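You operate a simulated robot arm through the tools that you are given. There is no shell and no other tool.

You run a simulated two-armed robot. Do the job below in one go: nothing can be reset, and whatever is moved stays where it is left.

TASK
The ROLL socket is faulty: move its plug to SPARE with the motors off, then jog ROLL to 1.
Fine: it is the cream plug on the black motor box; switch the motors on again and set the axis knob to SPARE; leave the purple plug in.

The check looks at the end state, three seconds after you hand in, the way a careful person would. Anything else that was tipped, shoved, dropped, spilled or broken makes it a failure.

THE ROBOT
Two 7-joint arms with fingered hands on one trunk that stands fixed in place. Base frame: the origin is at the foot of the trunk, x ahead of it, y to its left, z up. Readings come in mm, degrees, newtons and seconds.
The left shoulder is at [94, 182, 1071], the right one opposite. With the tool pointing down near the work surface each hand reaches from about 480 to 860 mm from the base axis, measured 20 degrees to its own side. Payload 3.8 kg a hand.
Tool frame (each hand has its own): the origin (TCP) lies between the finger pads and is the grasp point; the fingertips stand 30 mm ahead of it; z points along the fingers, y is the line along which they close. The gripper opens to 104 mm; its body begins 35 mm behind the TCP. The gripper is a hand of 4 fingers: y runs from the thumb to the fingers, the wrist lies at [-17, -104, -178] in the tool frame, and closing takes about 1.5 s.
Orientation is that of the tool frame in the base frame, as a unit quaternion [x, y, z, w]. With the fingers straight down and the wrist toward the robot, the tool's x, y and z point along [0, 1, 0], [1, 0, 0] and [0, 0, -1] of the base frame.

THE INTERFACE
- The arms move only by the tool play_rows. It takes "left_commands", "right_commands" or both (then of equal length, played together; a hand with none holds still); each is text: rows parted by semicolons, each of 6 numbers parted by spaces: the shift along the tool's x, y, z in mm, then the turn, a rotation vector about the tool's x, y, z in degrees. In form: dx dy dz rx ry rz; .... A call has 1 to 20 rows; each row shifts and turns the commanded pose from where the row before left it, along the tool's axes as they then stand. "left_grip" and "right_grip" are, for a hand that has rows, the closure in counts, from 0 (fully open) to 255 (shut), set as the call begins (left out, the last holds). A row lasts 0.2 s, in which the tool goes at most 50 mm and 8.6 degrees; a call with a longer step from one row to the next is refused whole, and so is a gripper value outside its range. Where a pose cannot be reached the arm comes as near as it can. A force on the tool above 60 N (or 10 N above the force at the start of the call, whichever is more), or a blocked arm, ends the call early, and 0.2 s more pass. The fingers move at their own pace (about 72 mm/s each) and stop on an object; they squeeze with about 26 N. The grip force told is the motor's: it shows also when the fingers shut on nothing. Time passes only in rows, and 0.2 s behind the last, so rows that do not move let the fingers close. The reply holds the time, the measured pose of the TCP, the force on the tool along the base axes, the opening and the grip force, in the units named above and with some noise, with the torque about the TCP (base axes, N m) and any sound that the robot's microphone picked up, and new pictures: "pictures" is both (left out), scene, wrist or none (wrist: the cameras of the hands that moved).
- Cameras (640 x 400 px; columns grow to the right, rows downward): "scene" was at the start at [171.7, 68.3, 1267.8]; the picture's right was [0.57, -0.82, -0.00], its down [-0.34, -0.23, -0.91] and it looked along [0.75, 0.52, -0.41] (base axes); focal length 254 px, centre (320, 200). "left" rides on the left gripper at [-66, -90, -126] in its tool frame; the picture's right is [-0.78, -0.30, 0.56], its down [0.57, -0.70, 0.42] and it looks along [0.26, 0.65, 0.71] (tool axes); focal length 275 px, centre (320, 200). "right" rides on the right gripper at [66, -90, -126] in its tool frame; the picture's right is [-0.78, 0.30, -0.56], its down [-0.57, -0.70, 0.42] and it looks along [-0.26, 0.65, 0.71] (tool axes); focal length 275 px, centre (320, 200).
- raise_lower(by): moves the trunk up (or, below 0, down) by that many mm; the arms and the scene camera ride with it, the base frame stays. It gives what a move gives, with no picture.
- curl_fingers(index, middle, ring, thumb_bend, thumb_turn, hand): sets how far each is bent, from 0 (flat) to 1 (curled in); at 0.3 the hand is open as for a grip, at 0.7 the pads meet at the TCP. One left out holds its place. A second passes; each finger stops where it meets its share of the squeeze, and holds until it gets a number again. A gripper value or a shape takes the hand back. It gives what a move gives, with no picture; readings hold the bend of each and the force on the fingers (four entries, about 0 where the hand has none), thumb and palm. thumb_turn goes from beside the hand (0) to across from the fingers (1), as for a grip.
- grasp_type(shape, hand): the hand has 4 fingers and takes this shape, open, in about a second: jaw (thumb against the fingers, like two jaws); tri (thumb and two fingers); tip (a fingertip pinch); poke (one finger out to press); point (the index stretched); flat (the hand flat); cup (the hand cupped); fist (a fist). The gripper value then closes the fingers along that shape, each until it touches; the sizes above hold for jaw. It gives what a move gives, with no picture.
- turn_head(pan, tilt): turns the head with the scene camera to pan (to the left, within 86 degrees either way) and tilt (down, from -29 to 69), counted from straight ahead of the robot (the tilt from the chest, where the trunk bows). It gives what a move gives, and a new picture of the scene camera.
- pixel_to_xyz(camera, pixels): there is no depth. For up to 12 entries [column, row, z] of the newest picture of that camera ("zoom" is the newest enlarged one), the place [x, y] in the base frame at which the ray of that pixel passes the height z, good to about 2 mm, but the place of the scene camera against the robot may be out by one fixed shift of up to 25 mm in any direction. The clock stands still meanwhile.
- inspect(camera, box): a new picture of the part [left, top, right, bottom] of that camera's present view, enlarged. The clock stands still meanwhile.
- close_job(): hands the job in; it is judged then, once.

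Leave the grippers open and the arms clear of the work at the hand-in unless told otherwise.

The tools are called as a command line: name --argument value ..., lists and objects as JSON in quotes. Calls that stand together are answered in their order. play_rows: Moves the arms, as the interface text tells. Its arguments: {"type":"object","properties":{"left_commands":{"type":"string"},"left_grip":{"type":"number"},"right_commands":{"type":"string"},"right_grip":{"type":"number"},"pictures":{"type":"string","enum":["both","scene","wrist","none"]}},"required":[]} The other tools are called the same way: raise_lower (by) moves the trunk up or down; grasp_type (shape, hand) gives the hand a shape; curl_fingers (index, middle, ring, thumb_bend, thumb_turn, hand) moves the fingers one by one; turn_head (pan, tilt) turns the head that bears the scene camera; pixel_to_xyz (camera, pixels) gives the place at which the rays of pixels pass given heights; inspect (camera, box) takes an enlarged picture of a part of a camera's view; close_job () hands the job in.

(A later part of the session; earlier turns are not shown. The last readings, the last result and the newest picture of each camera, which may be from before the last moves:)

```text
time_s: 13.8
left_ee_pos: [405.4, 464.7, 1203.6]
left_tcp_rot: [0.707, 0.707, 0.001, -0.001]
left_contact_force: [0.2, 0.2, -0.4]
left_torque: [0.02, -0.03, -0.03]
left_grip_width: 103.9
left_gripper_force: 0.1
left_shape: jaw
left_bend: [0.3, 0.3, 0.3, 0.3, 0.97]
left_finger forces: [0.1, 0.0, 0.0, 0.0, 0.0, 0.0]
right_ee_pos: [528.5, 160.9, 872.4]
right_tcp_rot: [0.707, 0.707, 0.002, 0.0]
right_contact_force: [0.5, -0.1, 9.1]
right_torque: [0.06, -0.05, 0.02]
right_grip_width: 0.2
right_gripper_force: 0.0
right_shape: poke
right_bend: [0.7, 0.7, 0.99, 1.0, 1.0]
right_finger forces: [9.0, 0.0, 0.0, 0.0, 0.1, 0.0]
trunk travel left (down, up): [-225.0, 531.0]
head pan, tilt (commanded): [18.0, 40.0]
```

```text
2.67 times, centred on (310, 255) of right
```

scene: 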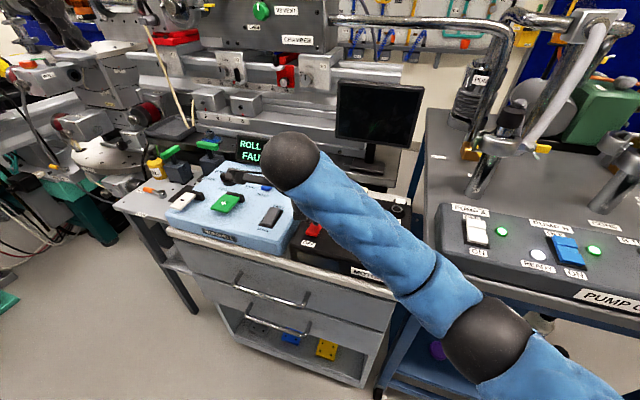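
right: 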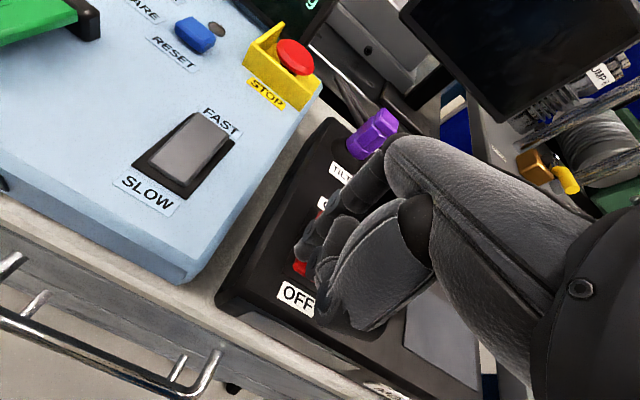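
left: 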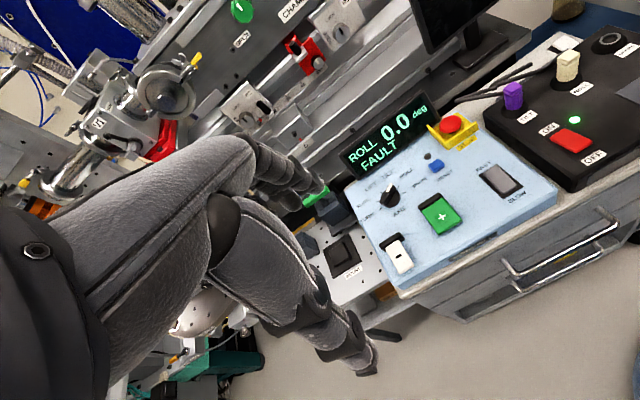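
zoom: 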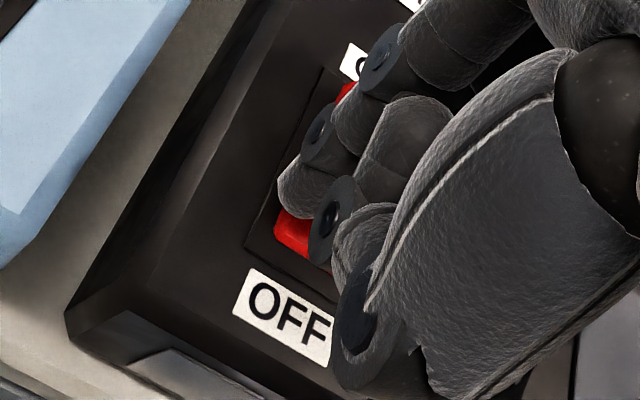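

There's 9 N on the index alone, and its tip is riding on the left edge of the rocker. I'll lift, shift 7 mm to the right to y≈156, and press again.

play_rows --right_commands "0 0 -6 0 0 0; 0 0 -6 0 0 0; -7 -1 0 0 0 0; 0 0 4 0 0 0; 0 0 2 0 0 0; 0 0 2 0 0 0; 0 0 2 0 0 0; 0 0 0 0 0 0" --pictures "wrist"

inspect --camera "left" --box '[520, 90, 640, 200]'

inspect --camera "right" --box '[240, 180, 380, 330]'

```text
time_s: 15.6
left_ee_pos: [405.9, 465.5, 1203.6]
left_tcp_rot: [0.707, 0.707, 0.0, 0.0]
left_contact_force: [1.0, -0.1, -0.5]
left_torque: [0.0, 0.03, 0.0]
left_grip_width: 103.6
left_gripper_force: 0.2
left_shape: jaw
left_bend: [0.3, 0.3, 0.3, 0.3, 0.97]
left_finger forces: [0.0, 0.0, 0.0, 0.0, 0.0, 0.0]
right_ee_pos: [526.1, 156.4, 873.0]
right_tcp_rot: [0.707, 0.707, 0.001, 0.0]
right_contact_force: [0.4, 0.0, 0.1]
right_torque: [-0.02, 0.02, 0.0]
right_grip_width: 0.1
right_gripper_force: 0.1
right_shape: poke
right_bend: [0.7, 0.7, 0.99, 1.0, 1.0]
right_finger forces: [0.0, 0.1, 0.0, 0.0, 0.0, 0.0]
trunk travel left (down, up): [-225.0, 531.0]
head pan, tilt (commanded): [18.0, 40.0]
```

right: 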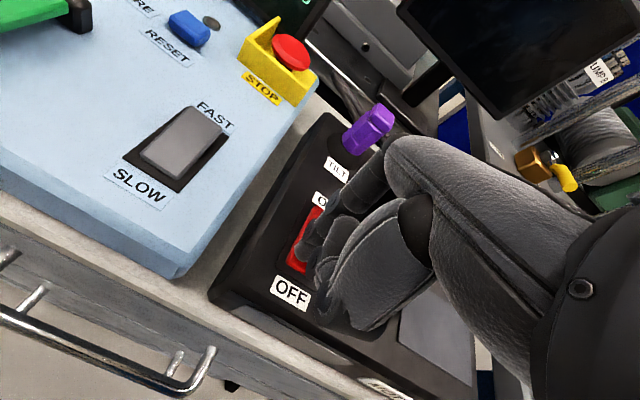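

```text
3.64 times, centred on (580, 145) of left
```

zoom: 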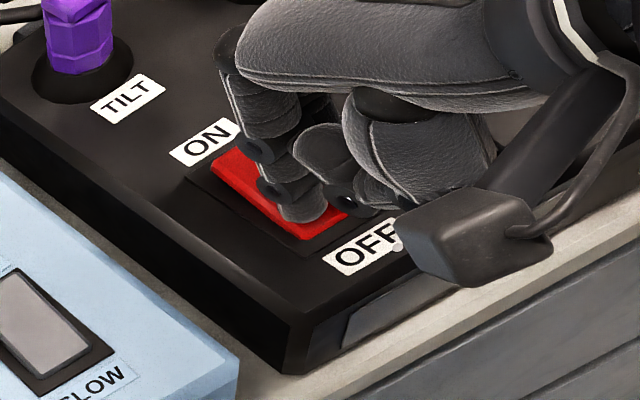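

```text
2.67 times, centred on (310, 255) of right
```

zoom: 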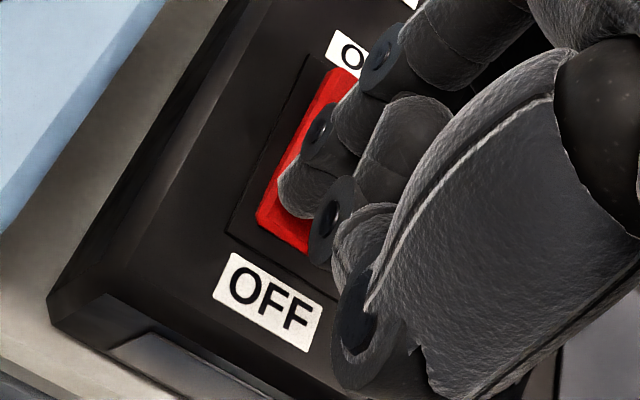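

There's no force at this height, and the rocker's far end now looks raised, so it may already have flipped. I'll lift the hand and look at the LED.

play_rows --right_commands "0 0 -10 0 0 0; 0 0 -20 0 0 0; -15 0 -20 0 0 0; -20 0 -10 0 0 0; 0 0 0 0 0 0" --pictures "wrist"

inspect --camera "left" --box '[400, 20, 640, 200]'

inspect --camera "right" --box '[200, 150, 380, 330]'

```text
time_s: 16.8
left_ee_pos: [404.9, 465.1, 1203.2]
left_tcp_rot: [0.707, 0.707, 0.0, -0.001]
left_contact_force: [0.1, 0.6, 0.7]
left_torque: [0.0, -0.04, 0.03]
left_grip_width: 103.5
left_gripper_force: 0.2
left_shape: jaw
left_bend: [0.3, 0.3, 0.3, 0.3, 0.97]
left_finger forces: [0.0, 0.0, 0.0, 0.0, 0.1, 0.0]
right_ee_pos: [529.4, 123.2, 929.4]
right_tcp_rot: [0.707, 0.707, 0.001, -0.001]
right_contact_force: [0.7, -0.2, 0.2]
right_torque: [0.01, -0.03, 0.03]
right_grip_width: 0.0
right_gripper_force: 0.1
right_shape: poke
right_bend: [0.7, 0.7, 0.99, 1.0, 1.0]
right_finger forces: [0.0, 0.1, 0.0, 0.0, 0.1, 0.0]
right hand out of reach, approached as far as the arm can: row 4
trunk travel left (down, up): [-225.0, 531.0]
head pan, tilt (commanded): [18.0, 40.0]
```

right: 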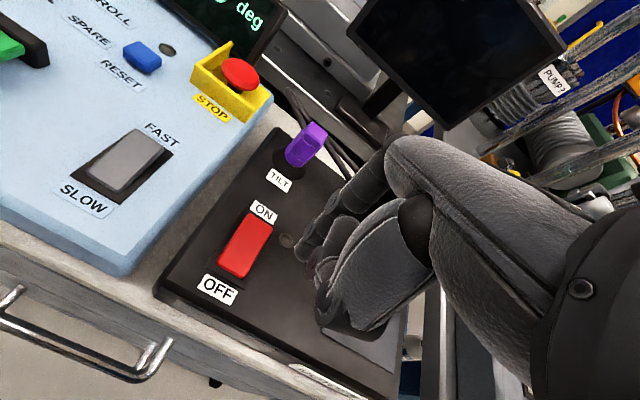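

```text
2.22 times, centred on (520, 110) of left
```

zoom: 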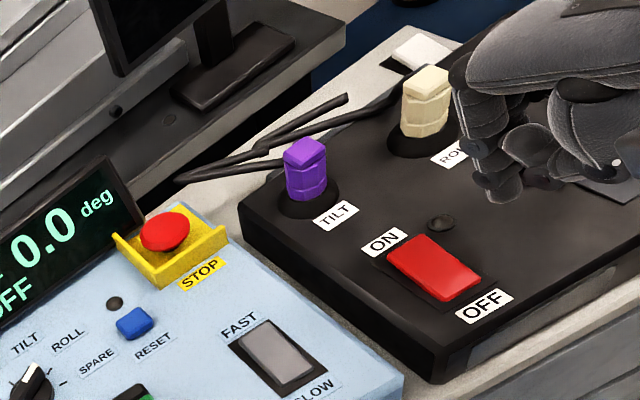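

```text
2.22 times, centred on (290, 240) of right
```

zoom: 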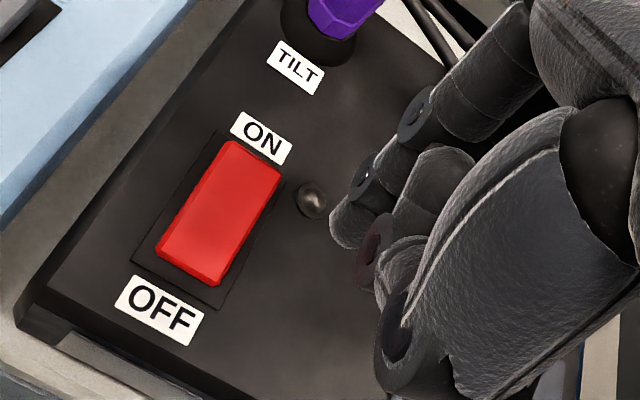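

The LED is dark and the display now ends in "OFF", so the motors are off. Next is the plug. I'll raise the right hand clear, switch it to the tri shape (thumb and two fingers), and turn it -90° about the tool axis so the fingers close along y, away from the cable at the back.

play_rows --right_commands "-10 10 -25 0 0 0; -10 10 -25 0 0 0; -10 10 -25 0 0 0; -10 10 -20 0 0 0; -10 10 0 0 0 0; 0 10 0 0 0 0" --pictures "none"

grasp_type --shape "tri" --hand "right"

play_rows --right_commands "0 0 0 0 0 -8.2; 0 0 0 0 0 -8.2; 0 0 0 0 0 -8.2; 0 0 0 0 0 -8.2; 0 0 0 0 0 -8.2; 0 0 0 0 0 -8.2; 0 0 0 0 0 -8.2; 0 0 0 0 0 -8.2; 0 0 0 0 0 -8.2; 0 0 0 0 0 -8.2; 0 0 0 0 0 -8.0; 0 0 0 0 0 0" --pictures "both"

```text
time_s: 18.2
left_ee_pos: [405.5, 465.6, 1203.1]
left_tcp_rot: [0.707, 0.707, 0.0, -0.001]
left_contact_force: [-0.8, 0.2, 0.5]
left_torque: [-0.02, 0.03, -0.01]
left_grip_width: 103.7
left_gripper_force: 0.1
left_shape: jaw
left_bend: [0.3, 0.3, 0.3, 0.3, 0.97]
left_finger forces: [0.0, 0.1, 0.1, 0.0, 0.1, 0.0]
right_ee_pos: [603.7, 76.9, 1021.0]
right_tcp_rot: [0.707, 0.707, 0.0, 0.0]
right_contact_force: [0.1, -0.3, -0.5]
right_torque: [0.01, -0.01, 0.02]
right_grip_width: 0.2
right_gripper_force: 0.0
right_shape: poke
right_bend: [0.7, 0.7, 0.99, 1.0, 1.0]
right_finger forces: [0.1, 0.0, 0.1, 0.0, 0.0, 0.0]
right hand out of reach, approached as far as the arm can: row 1, 2
trunk travel left (down, up): [-225.0, 531.0]
head pan, tilt (commanded): [18.0, 40.0]
```

```text
time_s: 19.1
left_ee_pos: [406.2, 464.5, 1203.0]
left_tcp_rot: [0.707, 0.707, 0.001, 0.0]
left_contact_force: [0.3, -0.7, 0.0]
left_torque: [0.01, -0.01, -0.01]
left_grip_width: 103.6
left_gripper_force: 0.0
left_shape: jaw
left_bend: [0.3, 0.3, 0.3, 0.3, 0.97]
left_finger forces: [0.1, 0.1, 0.0, 0.1, 0.0, 0.1]
right_ee_pos: [603.9, 78.1, 1021.3]
right_tcp_rot: [0.707, 0.707, 0.0, 0.0]
right_contact_force: [-1.0, -0.1, -1.4]
right_torque: [0.0, 0.03, 0.0]
right_grip_width: 103.9
right_gripper_force: 0.1
right_shape: tri
right_bend: [0.3, 0.3, 0.99, 0.3, 0.97]
right_finger forces: [0.0, 0.0, 0.0, 0.0, 0.0, 0.0]
trunk travel left (down, up): [-225.0, 531.0]
head pan, tilt (commanded): [18.0, 40.0]
```

```text
time_s: 21.7
left_ee_pos: [406.2, 463.8, 1203.3]
left_tcp_rot: [0.707, 0.707, 0.0, 0.0]
left_contact_force: [0.3, 0.6, 0.8]
left_torque: [-0.01, 0.0, -0.03]
left_grip_width: 103.3
left_gripper_force: 0.1
left_shape: jaw
left_bend: [0.3, 0.3, 0.3, 0.3, 0.97]
left_finger forces: [0.0, 0.0, 0.0, 0.1, 0.0, 0.0]
right_ee_pos: [602.9, 76.1, 1018.1]
right_tcp_rot: [-0.002, 1.0, 0.0, -0.001]
right_contact_force: [0.3, -0.1, -0.3]
right_torque: [0.03, 0.01, 0.0]
right_grip_width: 103.4
right_gripper_force: 0.0
right_shape: tri
right_bend: [0.3, 0.3, 0.99, 0.3, 0.97]
right_finger forces: [0.0, 0.0, 0.0, 0.0, 0.0, 0.0]
trunk travel left (down, up): [-225.0, 531.0]
head pan, tilt (commanded): [18.0, 40.0]
```

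scene: 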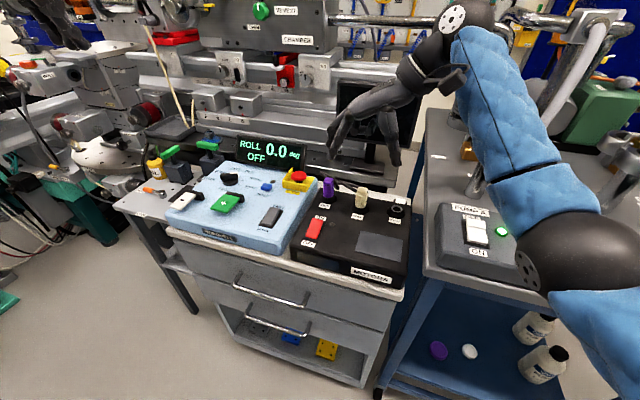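
right: 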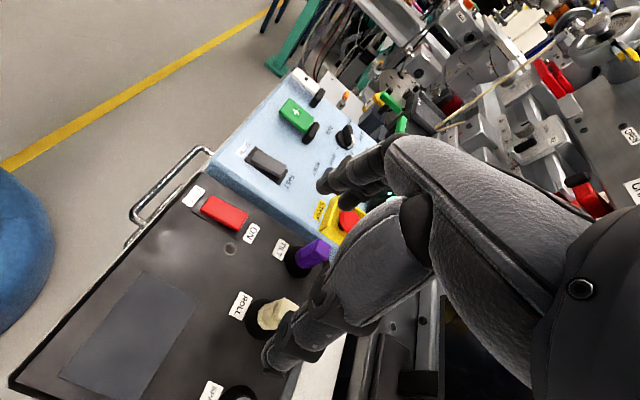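

The turn worked: the tool y axis now points along +y. I'll close the tri shape partway so it fits between the purple plug and the SPARE socket, then look at the fingertips.

play_rows --right_commands "0 0 0 0 0 0; 0 0 0 0 0 0; 0 0 0 0 0 0; 0 0 0 0 0 0; 0 0 0 0 0 0" --right_grip 110 --pictures "wrist"

inspect --camera "right" --box '[200, 150, 400, 370]'

inspect --camera "left" --box '[460, 0, 640, 140]'

inspect --camera "scene" --box '[310, 60, 450, 220]'

```text
time_s: 22.9
left_ee_pos: [405.3, 464.8, 1203.6]
left_tcp_rot: [0.707, 0.707, 0.0, 0.0]
left_contact_force: [0.4, 1.1, 0.4]
left_torque: [0.0, -0.03, 0.02]
left_grip_width: 103.3
left_gripper_force: 0.0
left_shape: jaw
left_bend: [0.3, 0.3, 0.3, 0.3, 0.97]
left_finger forces: [0.1, 0.1, 0.1, 0.1, 0.0, 0.0]
right_ee_pos: [604.1, 77.6, 1017.5]
right_tcp_rot: [0.0, 1.0, 0.0, 0.0]
right_contact_force: [-0.8, 0.0, -0.6]
right_torque: [-0.01, -0.04, 0.0]
right_grip_width: 59.6
right_gripper_force: 0.1
right_shape: tri
right_bend: [0.73, 0.42, 0.99, 0.65, 0.99]
right_finger forces: [0.0, 0.0, 0.1, 0.1, 0.0, 0.0]
trunk travel left (down, up): [-225.0, 531.0]
head pan, tilt (commanded): [18.0, 40.0]
```

right: 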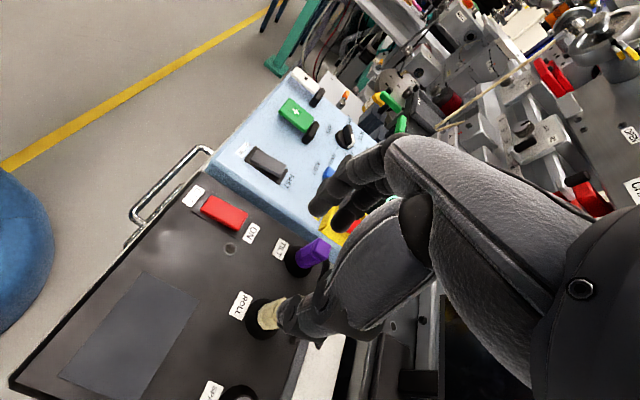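

```text
1.82 times, centred on (300, 260) of right
```

zoom: 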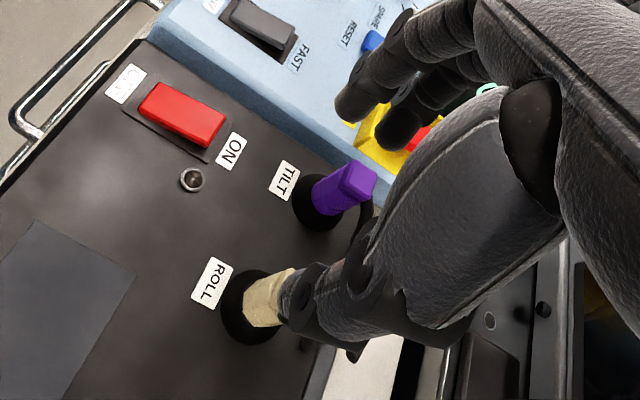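

```text
2.86 times, centred on (550, 70) of left
```

zoom: 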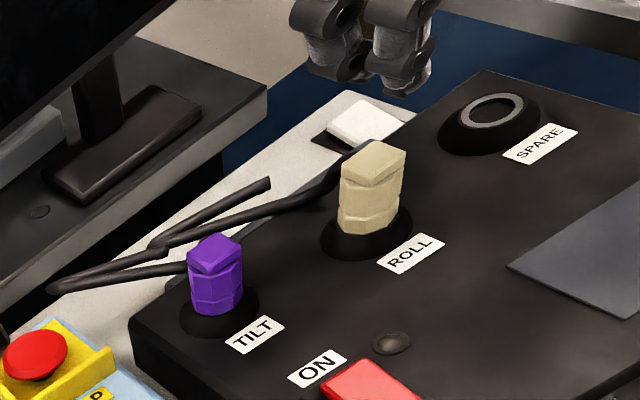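

```text
2.50 times, centred on (380, 140) of scene
```

zoom: 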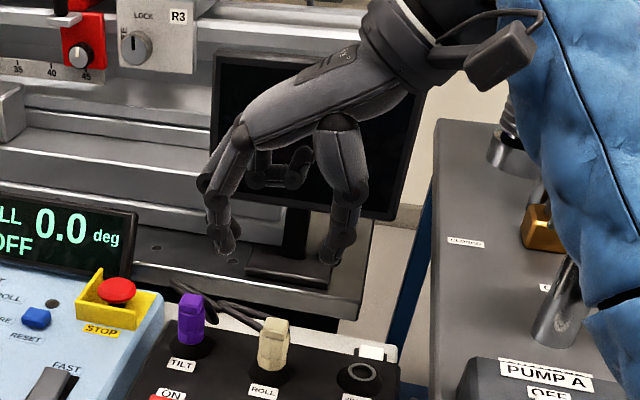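

The scene view shows the fingers on the left and the thumb on the right, with the plug between them, and the cable leaves to the back-left. I'll move over the plug to about (636, 77) and come down until the fingertips are just above the plug top.

play_rows --right_commands "-8 0 15 0 0 0; -8 0 15 0 0 0; -8 0 15 0 0 0; -8 0 15 0 0 0; 0 0 15 0 0 0; 0 0 8 0 0 0; 0 0 0 0 0 0" --pictures "both"

inspect --camera "right" --box '[240, 150, 400, 370]'

inspect --camera "left" --box '[480, 0, 640, 140]'

inspect --camera "scene" --box '[310, 120, 430, 240]'

```text
time_s: 24.5
left_ee_pos: [406.6, 464.4, 1203.3]
left_tcp_rot: [0.708, 0.707, -0.001, 0.0]
left_contact_force: [-0.3, -0.2, -0.2]
left_torque: [0.01, 0.02, 0.0]
left_grip_width: 103.8
left_gripper_force: 0.1
left_shape: jaw
left_bend: [0.3, 0.3, 0.3, 0.3, 0.97]
left_finger forces: [0.0, 0.0, 0.1, 0.1, 0.0, 0.1]
right_ee_pos: [635.0, 79.8, 935.4]
right_tcp_rot: [0.0, 1.0, -0.001, 0.0]
right_contact_force: [-0.1, 0.8, 0.4]
right_torque: [0.02, 0.0, 0.02]
right_grip_width: 59.7
right_gripper_force: 0.0
right_shape: tri
right_bend: [0.73, 0.42, 0.99, 0.65, 0.99]
right_finger forces: [0.0, 0.0, 0.0, 0.0, 0.0, 0.0]
trunk travel left (down, up): [-225.0, 531.0]
head pan, tilt (commanded): [18.0, 40.0]
```

scene: 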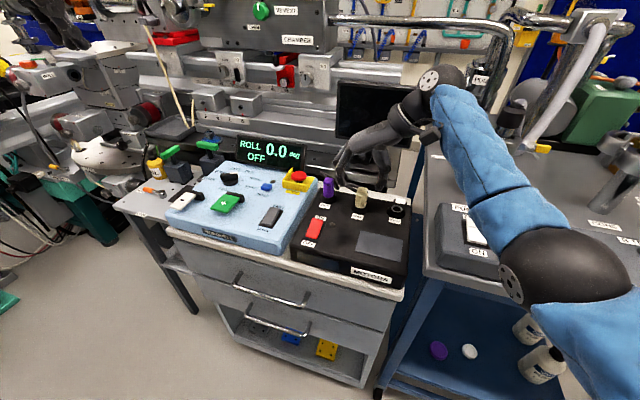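
right: 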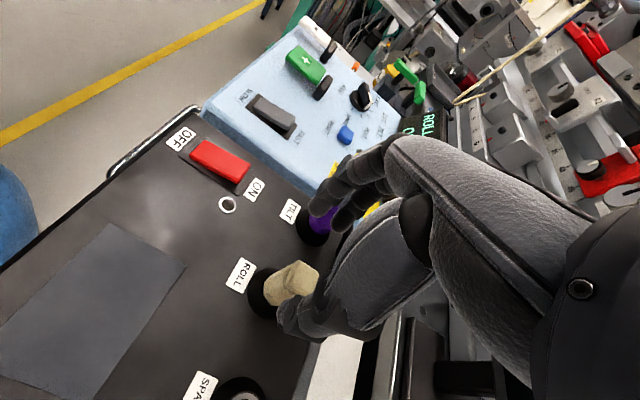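

```text
1.82 times, centred on (320, 260) of right
```

zoom: 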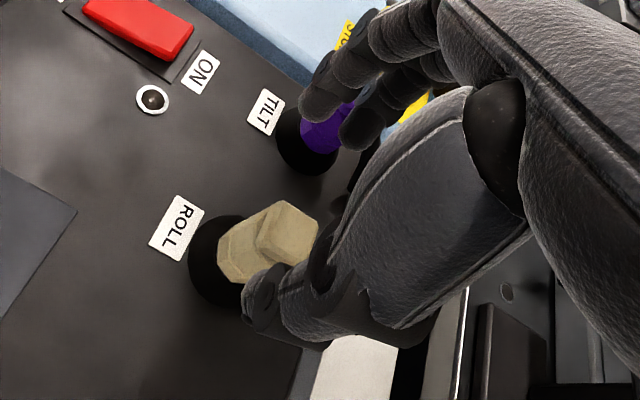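

```text
2.86 times, centred on (560, 70) of left
```

zoom: 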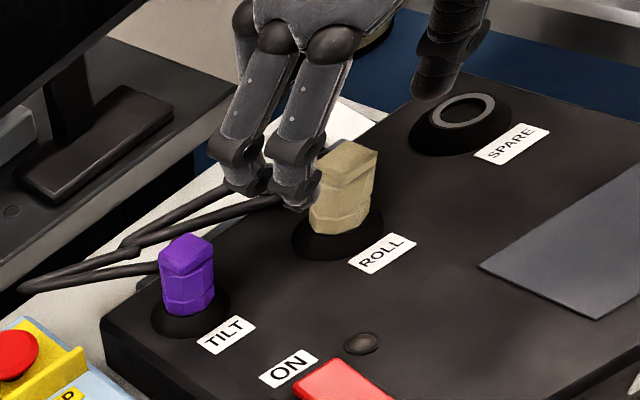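

```text
3.33 times, centred on (370, 180) of scene
```

zoom: 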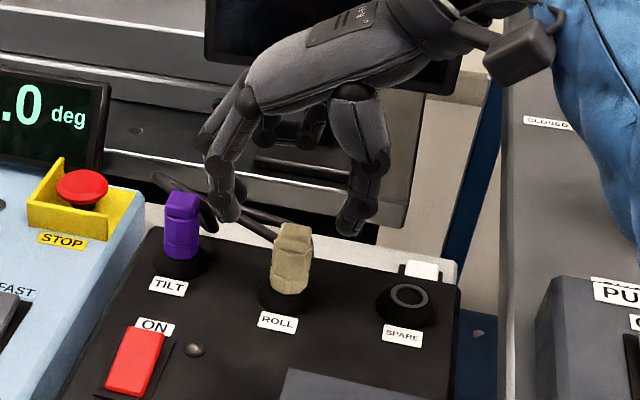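

The hand is centred over the plug in y. The middle finger is on the cable side, so I want to know how the fingers converge before grasping. I'll raise 25 mm and close to roughly plug width in the air to see the contact geometry.

play_rows --right_commands "0 0 -15 0 0 0; 0 0 -10 0 0 0; 0 0 0 0 0 0; 0 0 0 0 0 0; 0 0 0 0 0 0; 0 0 0 0 0 0" --right_grip 195 --pictures "wrist"

inspect --camera "right" --box '[240, 150, 400, 370]'

inspect --camera "left" --box '[500, 0, 640, 120]'

inspect --camera "scene" --box '[310, 120, 430, 240]'

```text
time_s: 25.9
left_ee_pos: [406.0, 464.4, 1204.1]
left_tcp_rot: [0.707, 0.707, 0.0, -0.001]
left_contact_force: [0.0, 0.1, -0.5]
left_torque: [-0.03, 0.0, -0.03]
left_grip_width: 103.6
left_gripper_force: 0.1
left_shape: jaw
left_bend: [0.3, 0.3, 0.3, 0.3, 0.97]
left_finger forces: [0.0, 0.0, 0.0, 0.1, 0.1, 0.1]
right_ee_pos: [634.8, 78.9, 961.3]
right_tcp_rot: [0.0, 1.0, 0.0, 0.0]
right_contact_force: [0.7, 0.6, -0.7]
right_torque: [0.02, -0.03, 0.01]
right_grip_width: 24.8
right_gripper_force: 0.0
right_shape: tri
right_bend: [0.73, 0.57, 0.99, 0.74, 1.0]
right_finger forces: [0.0, 0.1, 0.0, 0.1, 0.1, 0.0]
trunk travel left (down, up): [-225.0, 531.0]
head pan, tilt (commanded): [18.0, 40.0]
```

right: 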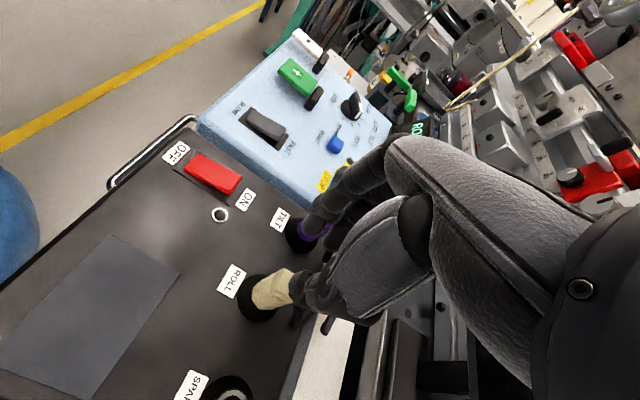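

```text
1.82 times, centred on (320, 260) of right
```

zoom: 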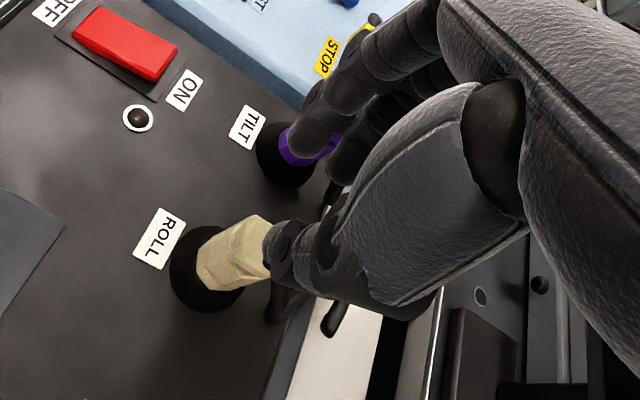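

```text
3.33 times, centred on (570, 60) of left
```

zoom: 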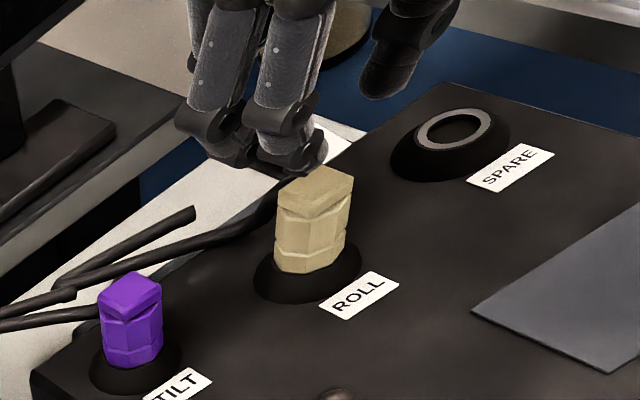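

```text
3.33 times, centred on (370, 180) of scene
```

zoom: 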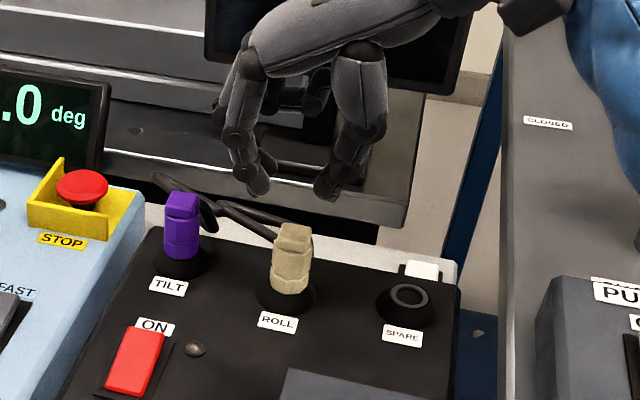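

At plug width the index is at x≈628, the middle at x≈650 and the thumb at x≈638, so they straddle the plug centre at 641 well. I'll reopen to about 60 mm and go straight down to TCP z≈887, which keeps the fingertips just above the collar.

play_rows --right_commands "0 0 0 0 0 0; 0 0 0 0 0 0; 0 0 0 0 0 0; 0 0 0 0 0 0; 0 0 10 0 0 0; 0 0 10 0 0 0; 0 0 10 0 0 0; 0 0 10 0 0 0; 0 0 8 0 0 0; 0 0 8 0 0 0; 0 0 6 0 0 0; 0 0 0 0 0 0" --right_grip 115 --pictures "both"

inspect --camera "right" --box '[240, 150, 400, 370]'

inspect --camera "left" --box '[500, 0, 640, 120]'

inspect --camera "scene" --box '[310, 140, 430, 240]'

```text
time_s: 28.5
left_ee_pos: [405.0, 464.9, 1204.4]
left_tcp_rot: [0.707, 0.707, -0.001, -0.001]
left_contact_force: [0.3, -0.4, 0.7]
left_torque: [0.02, 0.01, 0.01]
left_grip_width: 103.5
left_gripper_force: 0.1
left_shape: jaw
left_bend: [0.3, 0.3, 0.3, 0.3, 0.97]
left_finger forces: [0.0, 0.1, 0.0, 0.1, 0.0, 0.0]
right_ee_pos: [634.5, 76.7, 899.3]
right_tcp_rot: [0.0, 1.0, 0.0, 0.0]
right_contact_force: [-0.2, -0.2, -0.3]
right_torque: [-0.01, 0.02, 0.02]
right_grip_width: 56.3
right_gripper_force: 0.0
right_shape: tri
right_bend: [0.73, 0.43, 0.99, 0.66, 0.99]
right_finger forces: [0.0, 0.0, 0.0, 0.0, 0.0, 0.0]
trunk travel left (down, up): [-225.0, 531.0]
head pan, tilt (commanded): [18.0, 40.0]
```

scene: 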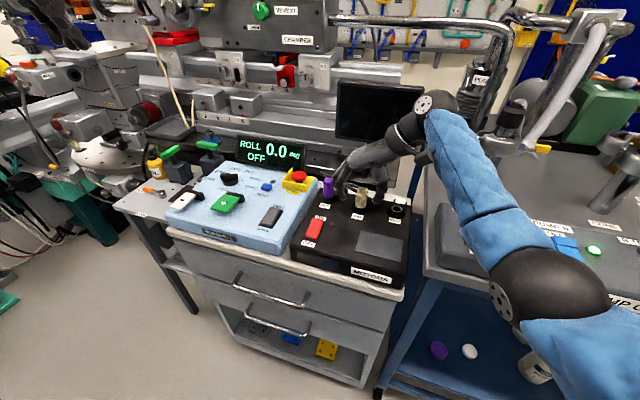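
right: 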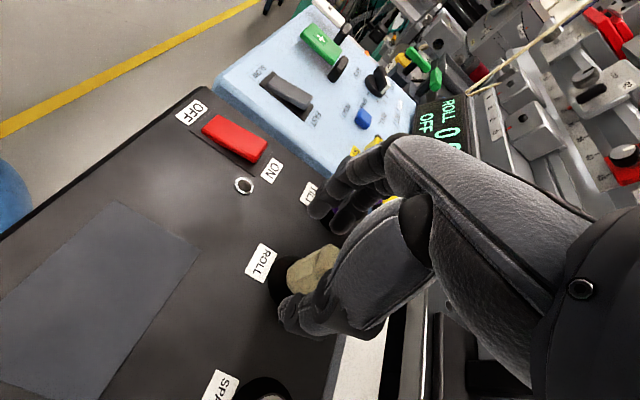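

```text
1.82 times, centred on (320, 260) of right
```

zoom: 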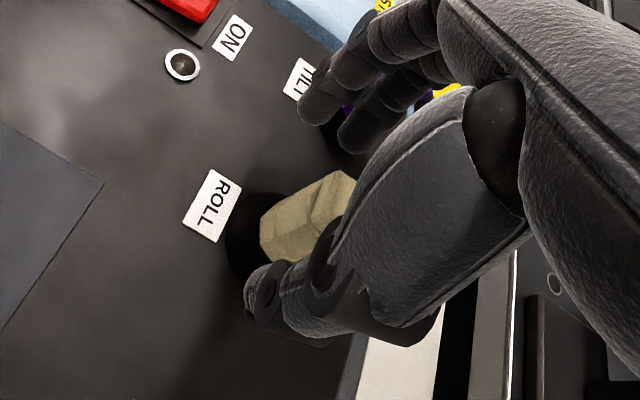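

```text
3.33 times, centred on (570, 60) of left
```

zoom: 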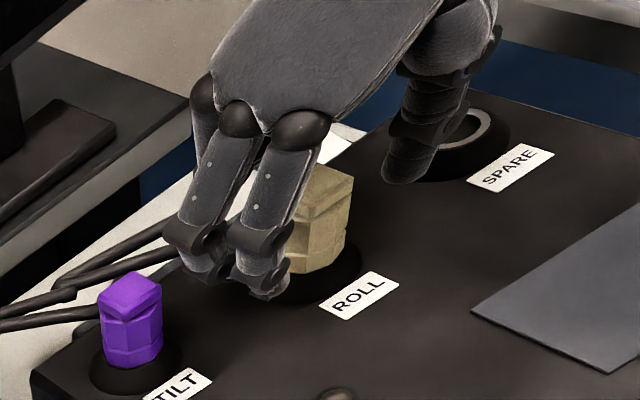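

```text
4.00 times, centred on (370, 190) of scene
```

zoom: 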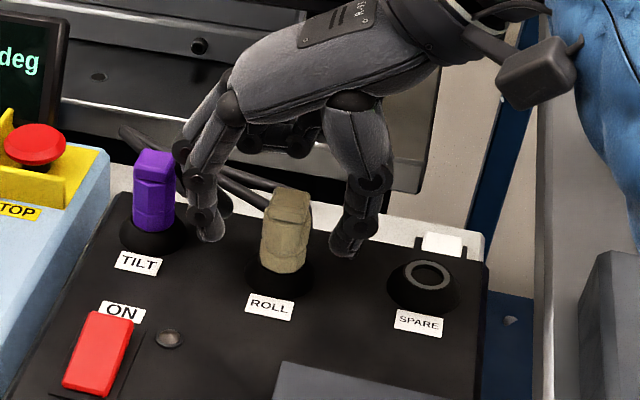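

The fingers and thumb bracket the plug cleanly. I'll lower 10 mm more and close the grip on it.

play_rows --right_commands "0 0 5 0 0 0; 0 0 5 0 0 0; 0 0 0 0 0 0" --pictures "none"

play_rows --right_commands "0 0 0 0 0 0; 0 0 0 0 0 0; 0 0 0 0 0 0; 0 0 0 0 0 0; 0 0 0 0 0 0; 0 0 0 0 0 0; 0 0 0 0 0 0; 0 0 0 0 0 0" --right_grip 255 --pictures "both"

inspect --camera "left" --box '[500, 0, 640, 120]'

inspect --camera "scene" --box '[310, 140, 430, 240]'

inspect --camera "right" --box '[240, 150, 400, 370]'

```text
time_s: 29.3
left_ee_pos: [405.9, 465.5, 1203.7]
left_tcp_rot: [0.707, 0.707, 0.0, -0.001]
left_contact_force: [0.0, -0.4, 0.1]
left_torque: [-0.02, -0.01, -0.01]
left_grip_width: 103.7
left_gripper_force: 0.1
left_shape: jaw
left_bend: [0.3, 0.3, 0.3, 0.3, 0.97]
left_finger forces: [0.0, 0.0, 0.0, 0.1, 0.0, 0.1]
right_ee_pos: [634.4, 78.4, 889.9]
right_tcp_rot: [0.0, 1.0, 0.0, 0.0]
right_contact_force: [0.2, -0.5, 0.2]
right_torque: [0.01, -0.02, 0.0]
right_grip_width: 56.5
right_gripper_force: 0.0
right_shape: tri
right_bend: [0.73, 0.43, 0.99, 0.66, 0.99]
right_finger forces: [0.1, 0.1, 0.1, 0.0, 0.0, 0.1]
trunk travel left (down, up): [-225.0, 531.0]
head pan, tilt (commanded): [18.0, 40.0]
```

```text
time_s: 31.1
left_ee_pos: [405.0, 464.3, 1203.7]
left_tcp_rot: [0.708, 0.706, -0.001, 0.0]
left_contact_force: [0.0, 0.1, 0.2]
left_torque: [0.01, -0.02, 0.01]
left_grip_width: 103.5
left_gripper_force: 0.0
left_shape: jaw
left_bend: [0.3, 0.3, 0.3, 0.3, 0.97]
left_finger forces: [0.0, 0.0, 0.0, 0.0, 0.0, 0.0]
right_ee_pos: [635.2, 78.8, 890.1]
right_tcp_rot: [0.0, 1.0, -0.001, -0.001]
right_contact_force: [-1.7, -1.8, -0.3]
right_torque: [-0.07, 0.03, -0.05]
right_grip_width: 12.0
right_gripper_force: 25.8
right_shape: tri
right_bend: [0.7, 0.6, 1.0, 0.76, 1.0]
right_finger forces: [8.2, 12.4, 0.0, 0.0, 18.6, 0.0]
trunk travel left (down, up): [-225.0, 531.0]
head pan, tilt (commanded): [18.0, 40.0]
```

scene: 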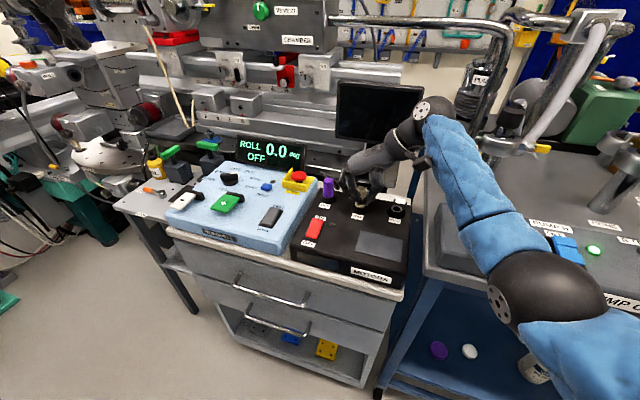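
right: 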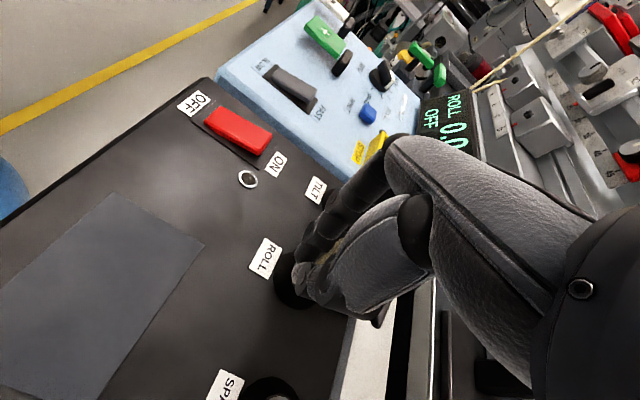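

```text
3.33 times, centred on (570, 60) of left
```

zoom: 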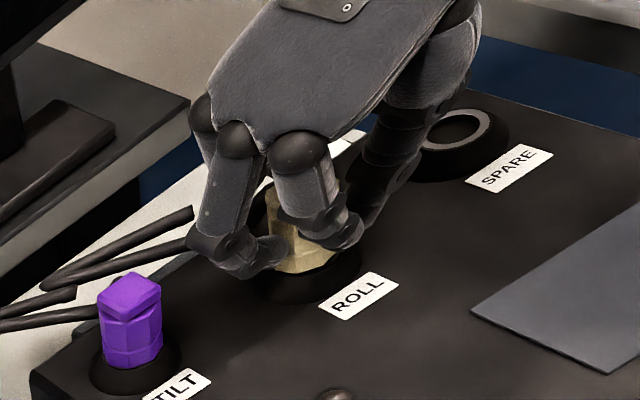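

```text
4.00 times, centred on (370, 190) of scene
```

zoom: 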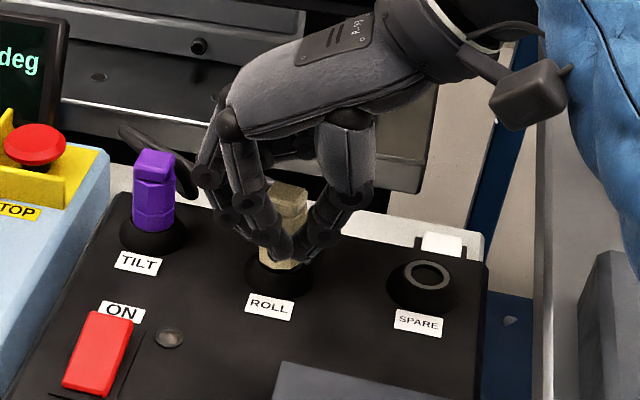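

```text
1.82 times, centred on (320, 260) of right
```

zoom: 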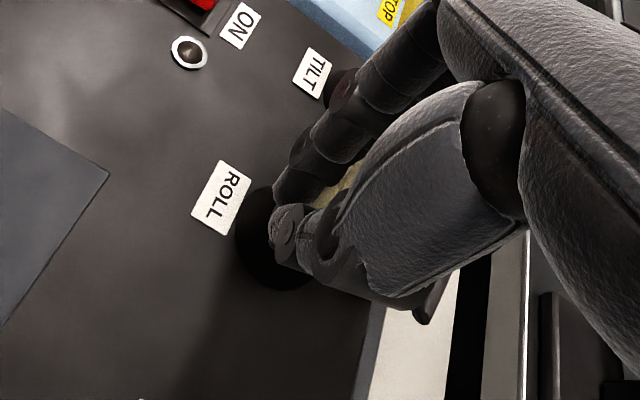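

The plug is held by a balanced three-point grip: index 8 N, middle 12 N, thumb 19 N. I'll pull straight up slowly and watch the force.

play_rows --right_commands "0 0 -2 0 0 0; 0 0 -2 0 0 0; 0 0 -2 0 0 0; 0 0 -2 0 0 0; 0 0 0 0 0 0" --pictures "wrist"

inspect --camera "left" --box '[500, 0, 640, 120]'

inspect --camera "scene" --box '[310, 140, 430, 240]'

```text
time_s: 32.3
left_ee_pos: [404.2, 466.4, 1203.6]
left_tcp_rot: [0.708, 0.707, 0.001, 0.001]
left_contact_force: [-0.4, -0.3, 0.4]
left_torque: [0.02, 0.0, -0.02]
left_grip_width: 103.5
left_gripper_force: 0.0
left_shape: jaw
left_bend: [0.3, 0.3, 0.3, 0.3, 0.97]
left_finger forces: [0.0, 0.0, 0.0, 0.0, 0.1, 0.1]
right_ee_pos: [633.2, 80.1, 898.7]
right_tcp_rot: [-0.002, 1.0, 0.003, 0.001]
right_contact_force: [-5.1, 2.0, 2.1]
right_torque: [0.02, 0.1, 0.04]
right_grip_width: 8.5
right_gripper_force: 26.1
right_shape: tri
right_bend: [0.7, 0.73, 1.0, 0.78, 1.0]
right_finger forces: [0.0, 3.6, 0.1, 0.1, 0.0, 0.0]
trunk travel left (down, up): [-225.0, 531.0]
head pan, tilt (commanded): [18.0, 40.0]
```

right: 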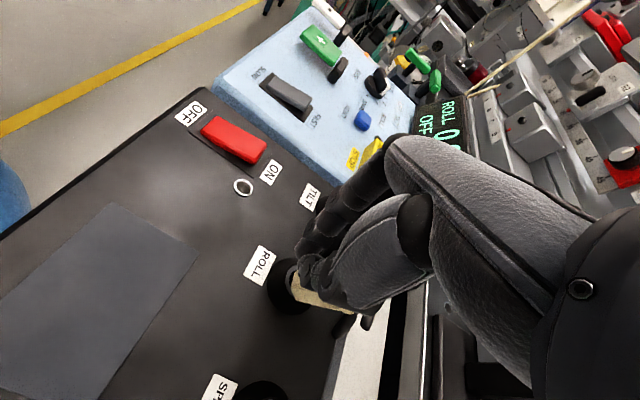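

```text
3.33 times, centred on (570, 60) of left
```

zoom: 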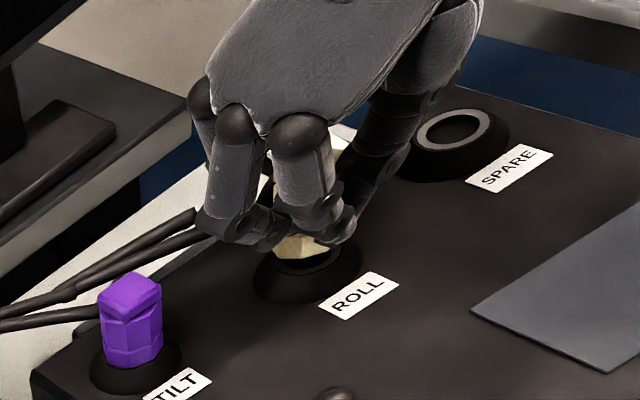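

```text
4.00 times, centred on (370, 190) of scene
```

zoom: 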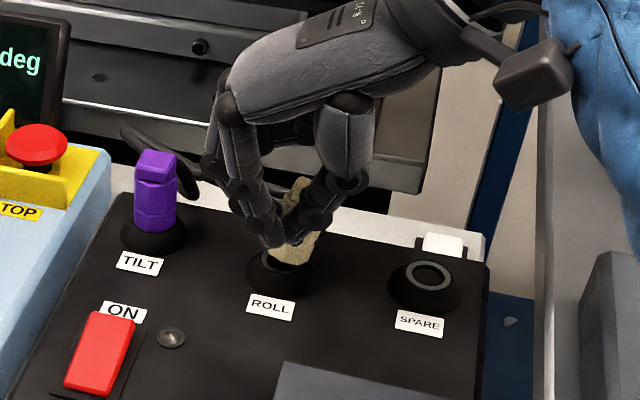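

The plug has slipped behind the index and thumb and is now tilted, partly lifted. Before doing anything else I'll look closely.

inspect --camera "left" --box '[540, 20, 600, 90]'

inspect --camera "scene" --box '[350, 170, 410, 220]'

inspect --camera "right" --box '[250, 220, 390, 350]'

```text
5.71 times, centred on (570, 55) of left
```

zoom: 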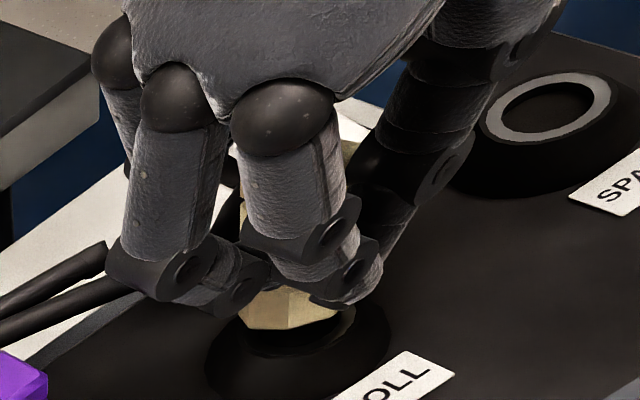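

```text
8.00 times, centred on (380, 195) of scene
```

zoom: 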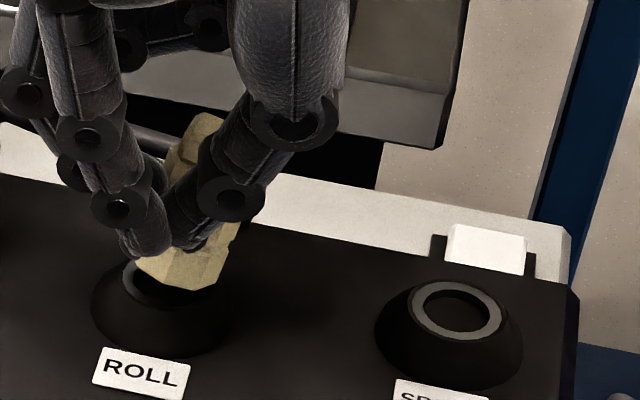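

```text
3.08 times, centred on (320, 285) of right
```

zoom: 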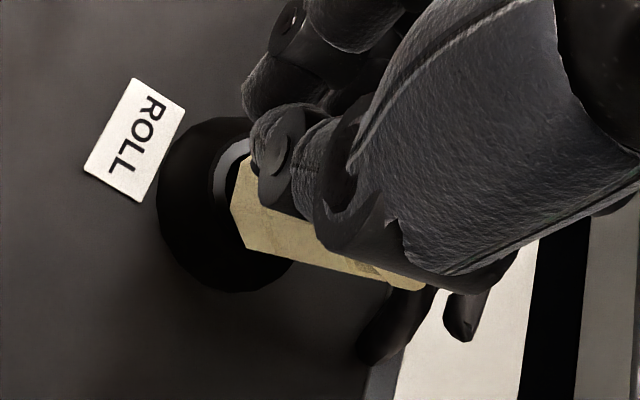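

The plug leans about 20° to the right. The hand feels a -5 N push in x, so its pin must still be held in the socket. I'll open the fingers a bit at a time so it can settle back, then regrasp with better centring.

play_rows --right_commands "0 0 0 0 0 0; 0 0 0 0 0 0; 0 0 0 0 0 0" --right_grip 205 --pictures "wrist"

inspect --camera "left" --box '[540, 20, 600, 90]'

inspect --camera "scene" --box '[350, 170, 410, 220]'

inspect --camera "right" --box '[250, 220, 390, 350]'

```text
time_s: 33.1
left_ee_pos: [406.1, 463.8, 1203.3]
left_tcp_rot: [0.707, 0.707, 0.0, -0.001]
left_contact_force: [0.1, 0.1, -0.2]
left_torque: [0.01, -0.02, -0.03]
left_grip_width: 103.6
left_gripper_force: 0.0
left_shape: jaw
left_bend: [0.3, 0.3, 0.3, 0.3, 0.97]
left_finger forces: [0.0, 0.1, 0.0, 0.0, 0.1, 0.1]
right_ee_pos: [635.0, 77.2, 897.5]
right_tcp_rot: [0.0, 1.0, 0.0, 0.0]
right_contact_force: [-0.9, 0.0, 0.6]
right_torque: [-0.01, 0.02, 0.02]
right_grip_width: 20.7
right_gripper_force: 0.1
right_shape: tri
right_bend: [0.73, 0.59, 0.99, 0.74, 1.0]
right_finger forces: [0.1, 0.2, 0.1, 0.0, 0.7, 0.0]
trunk travel left (down, up): [-225.0, 531.0]
head pan, tilt (commanded): [18.0, 40.0]
```

right: 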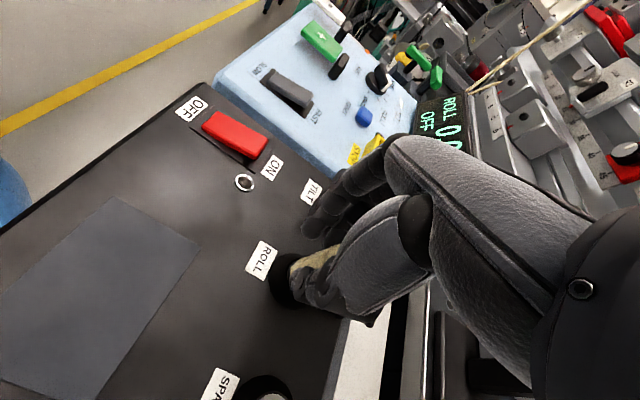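

```text
5.71 times, centred on (570, 55) of left
```

zoom: 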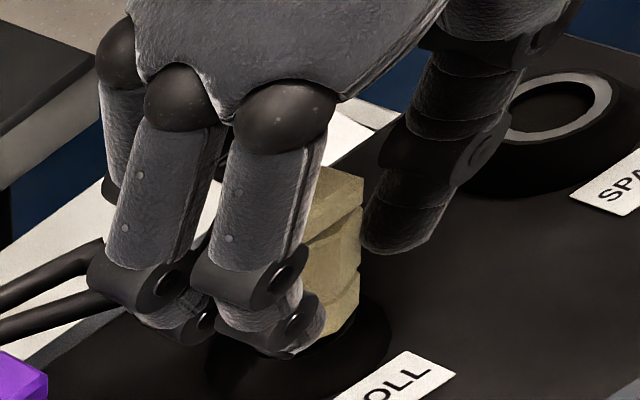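

```text
8.00 times, centred on (380, 195) of scene
```

zoom: 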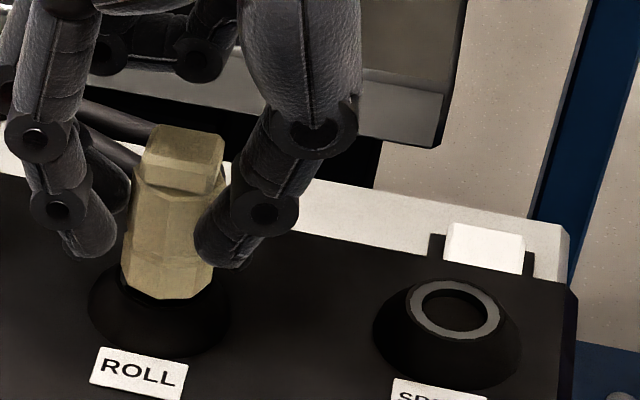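

```text
3.08 times, centred on (320, 285) of right
```

zoom: 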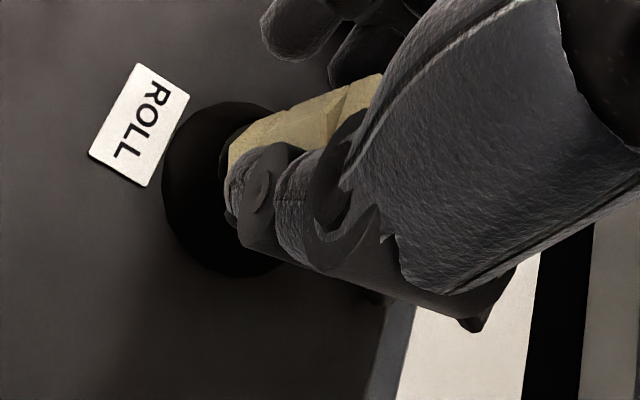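

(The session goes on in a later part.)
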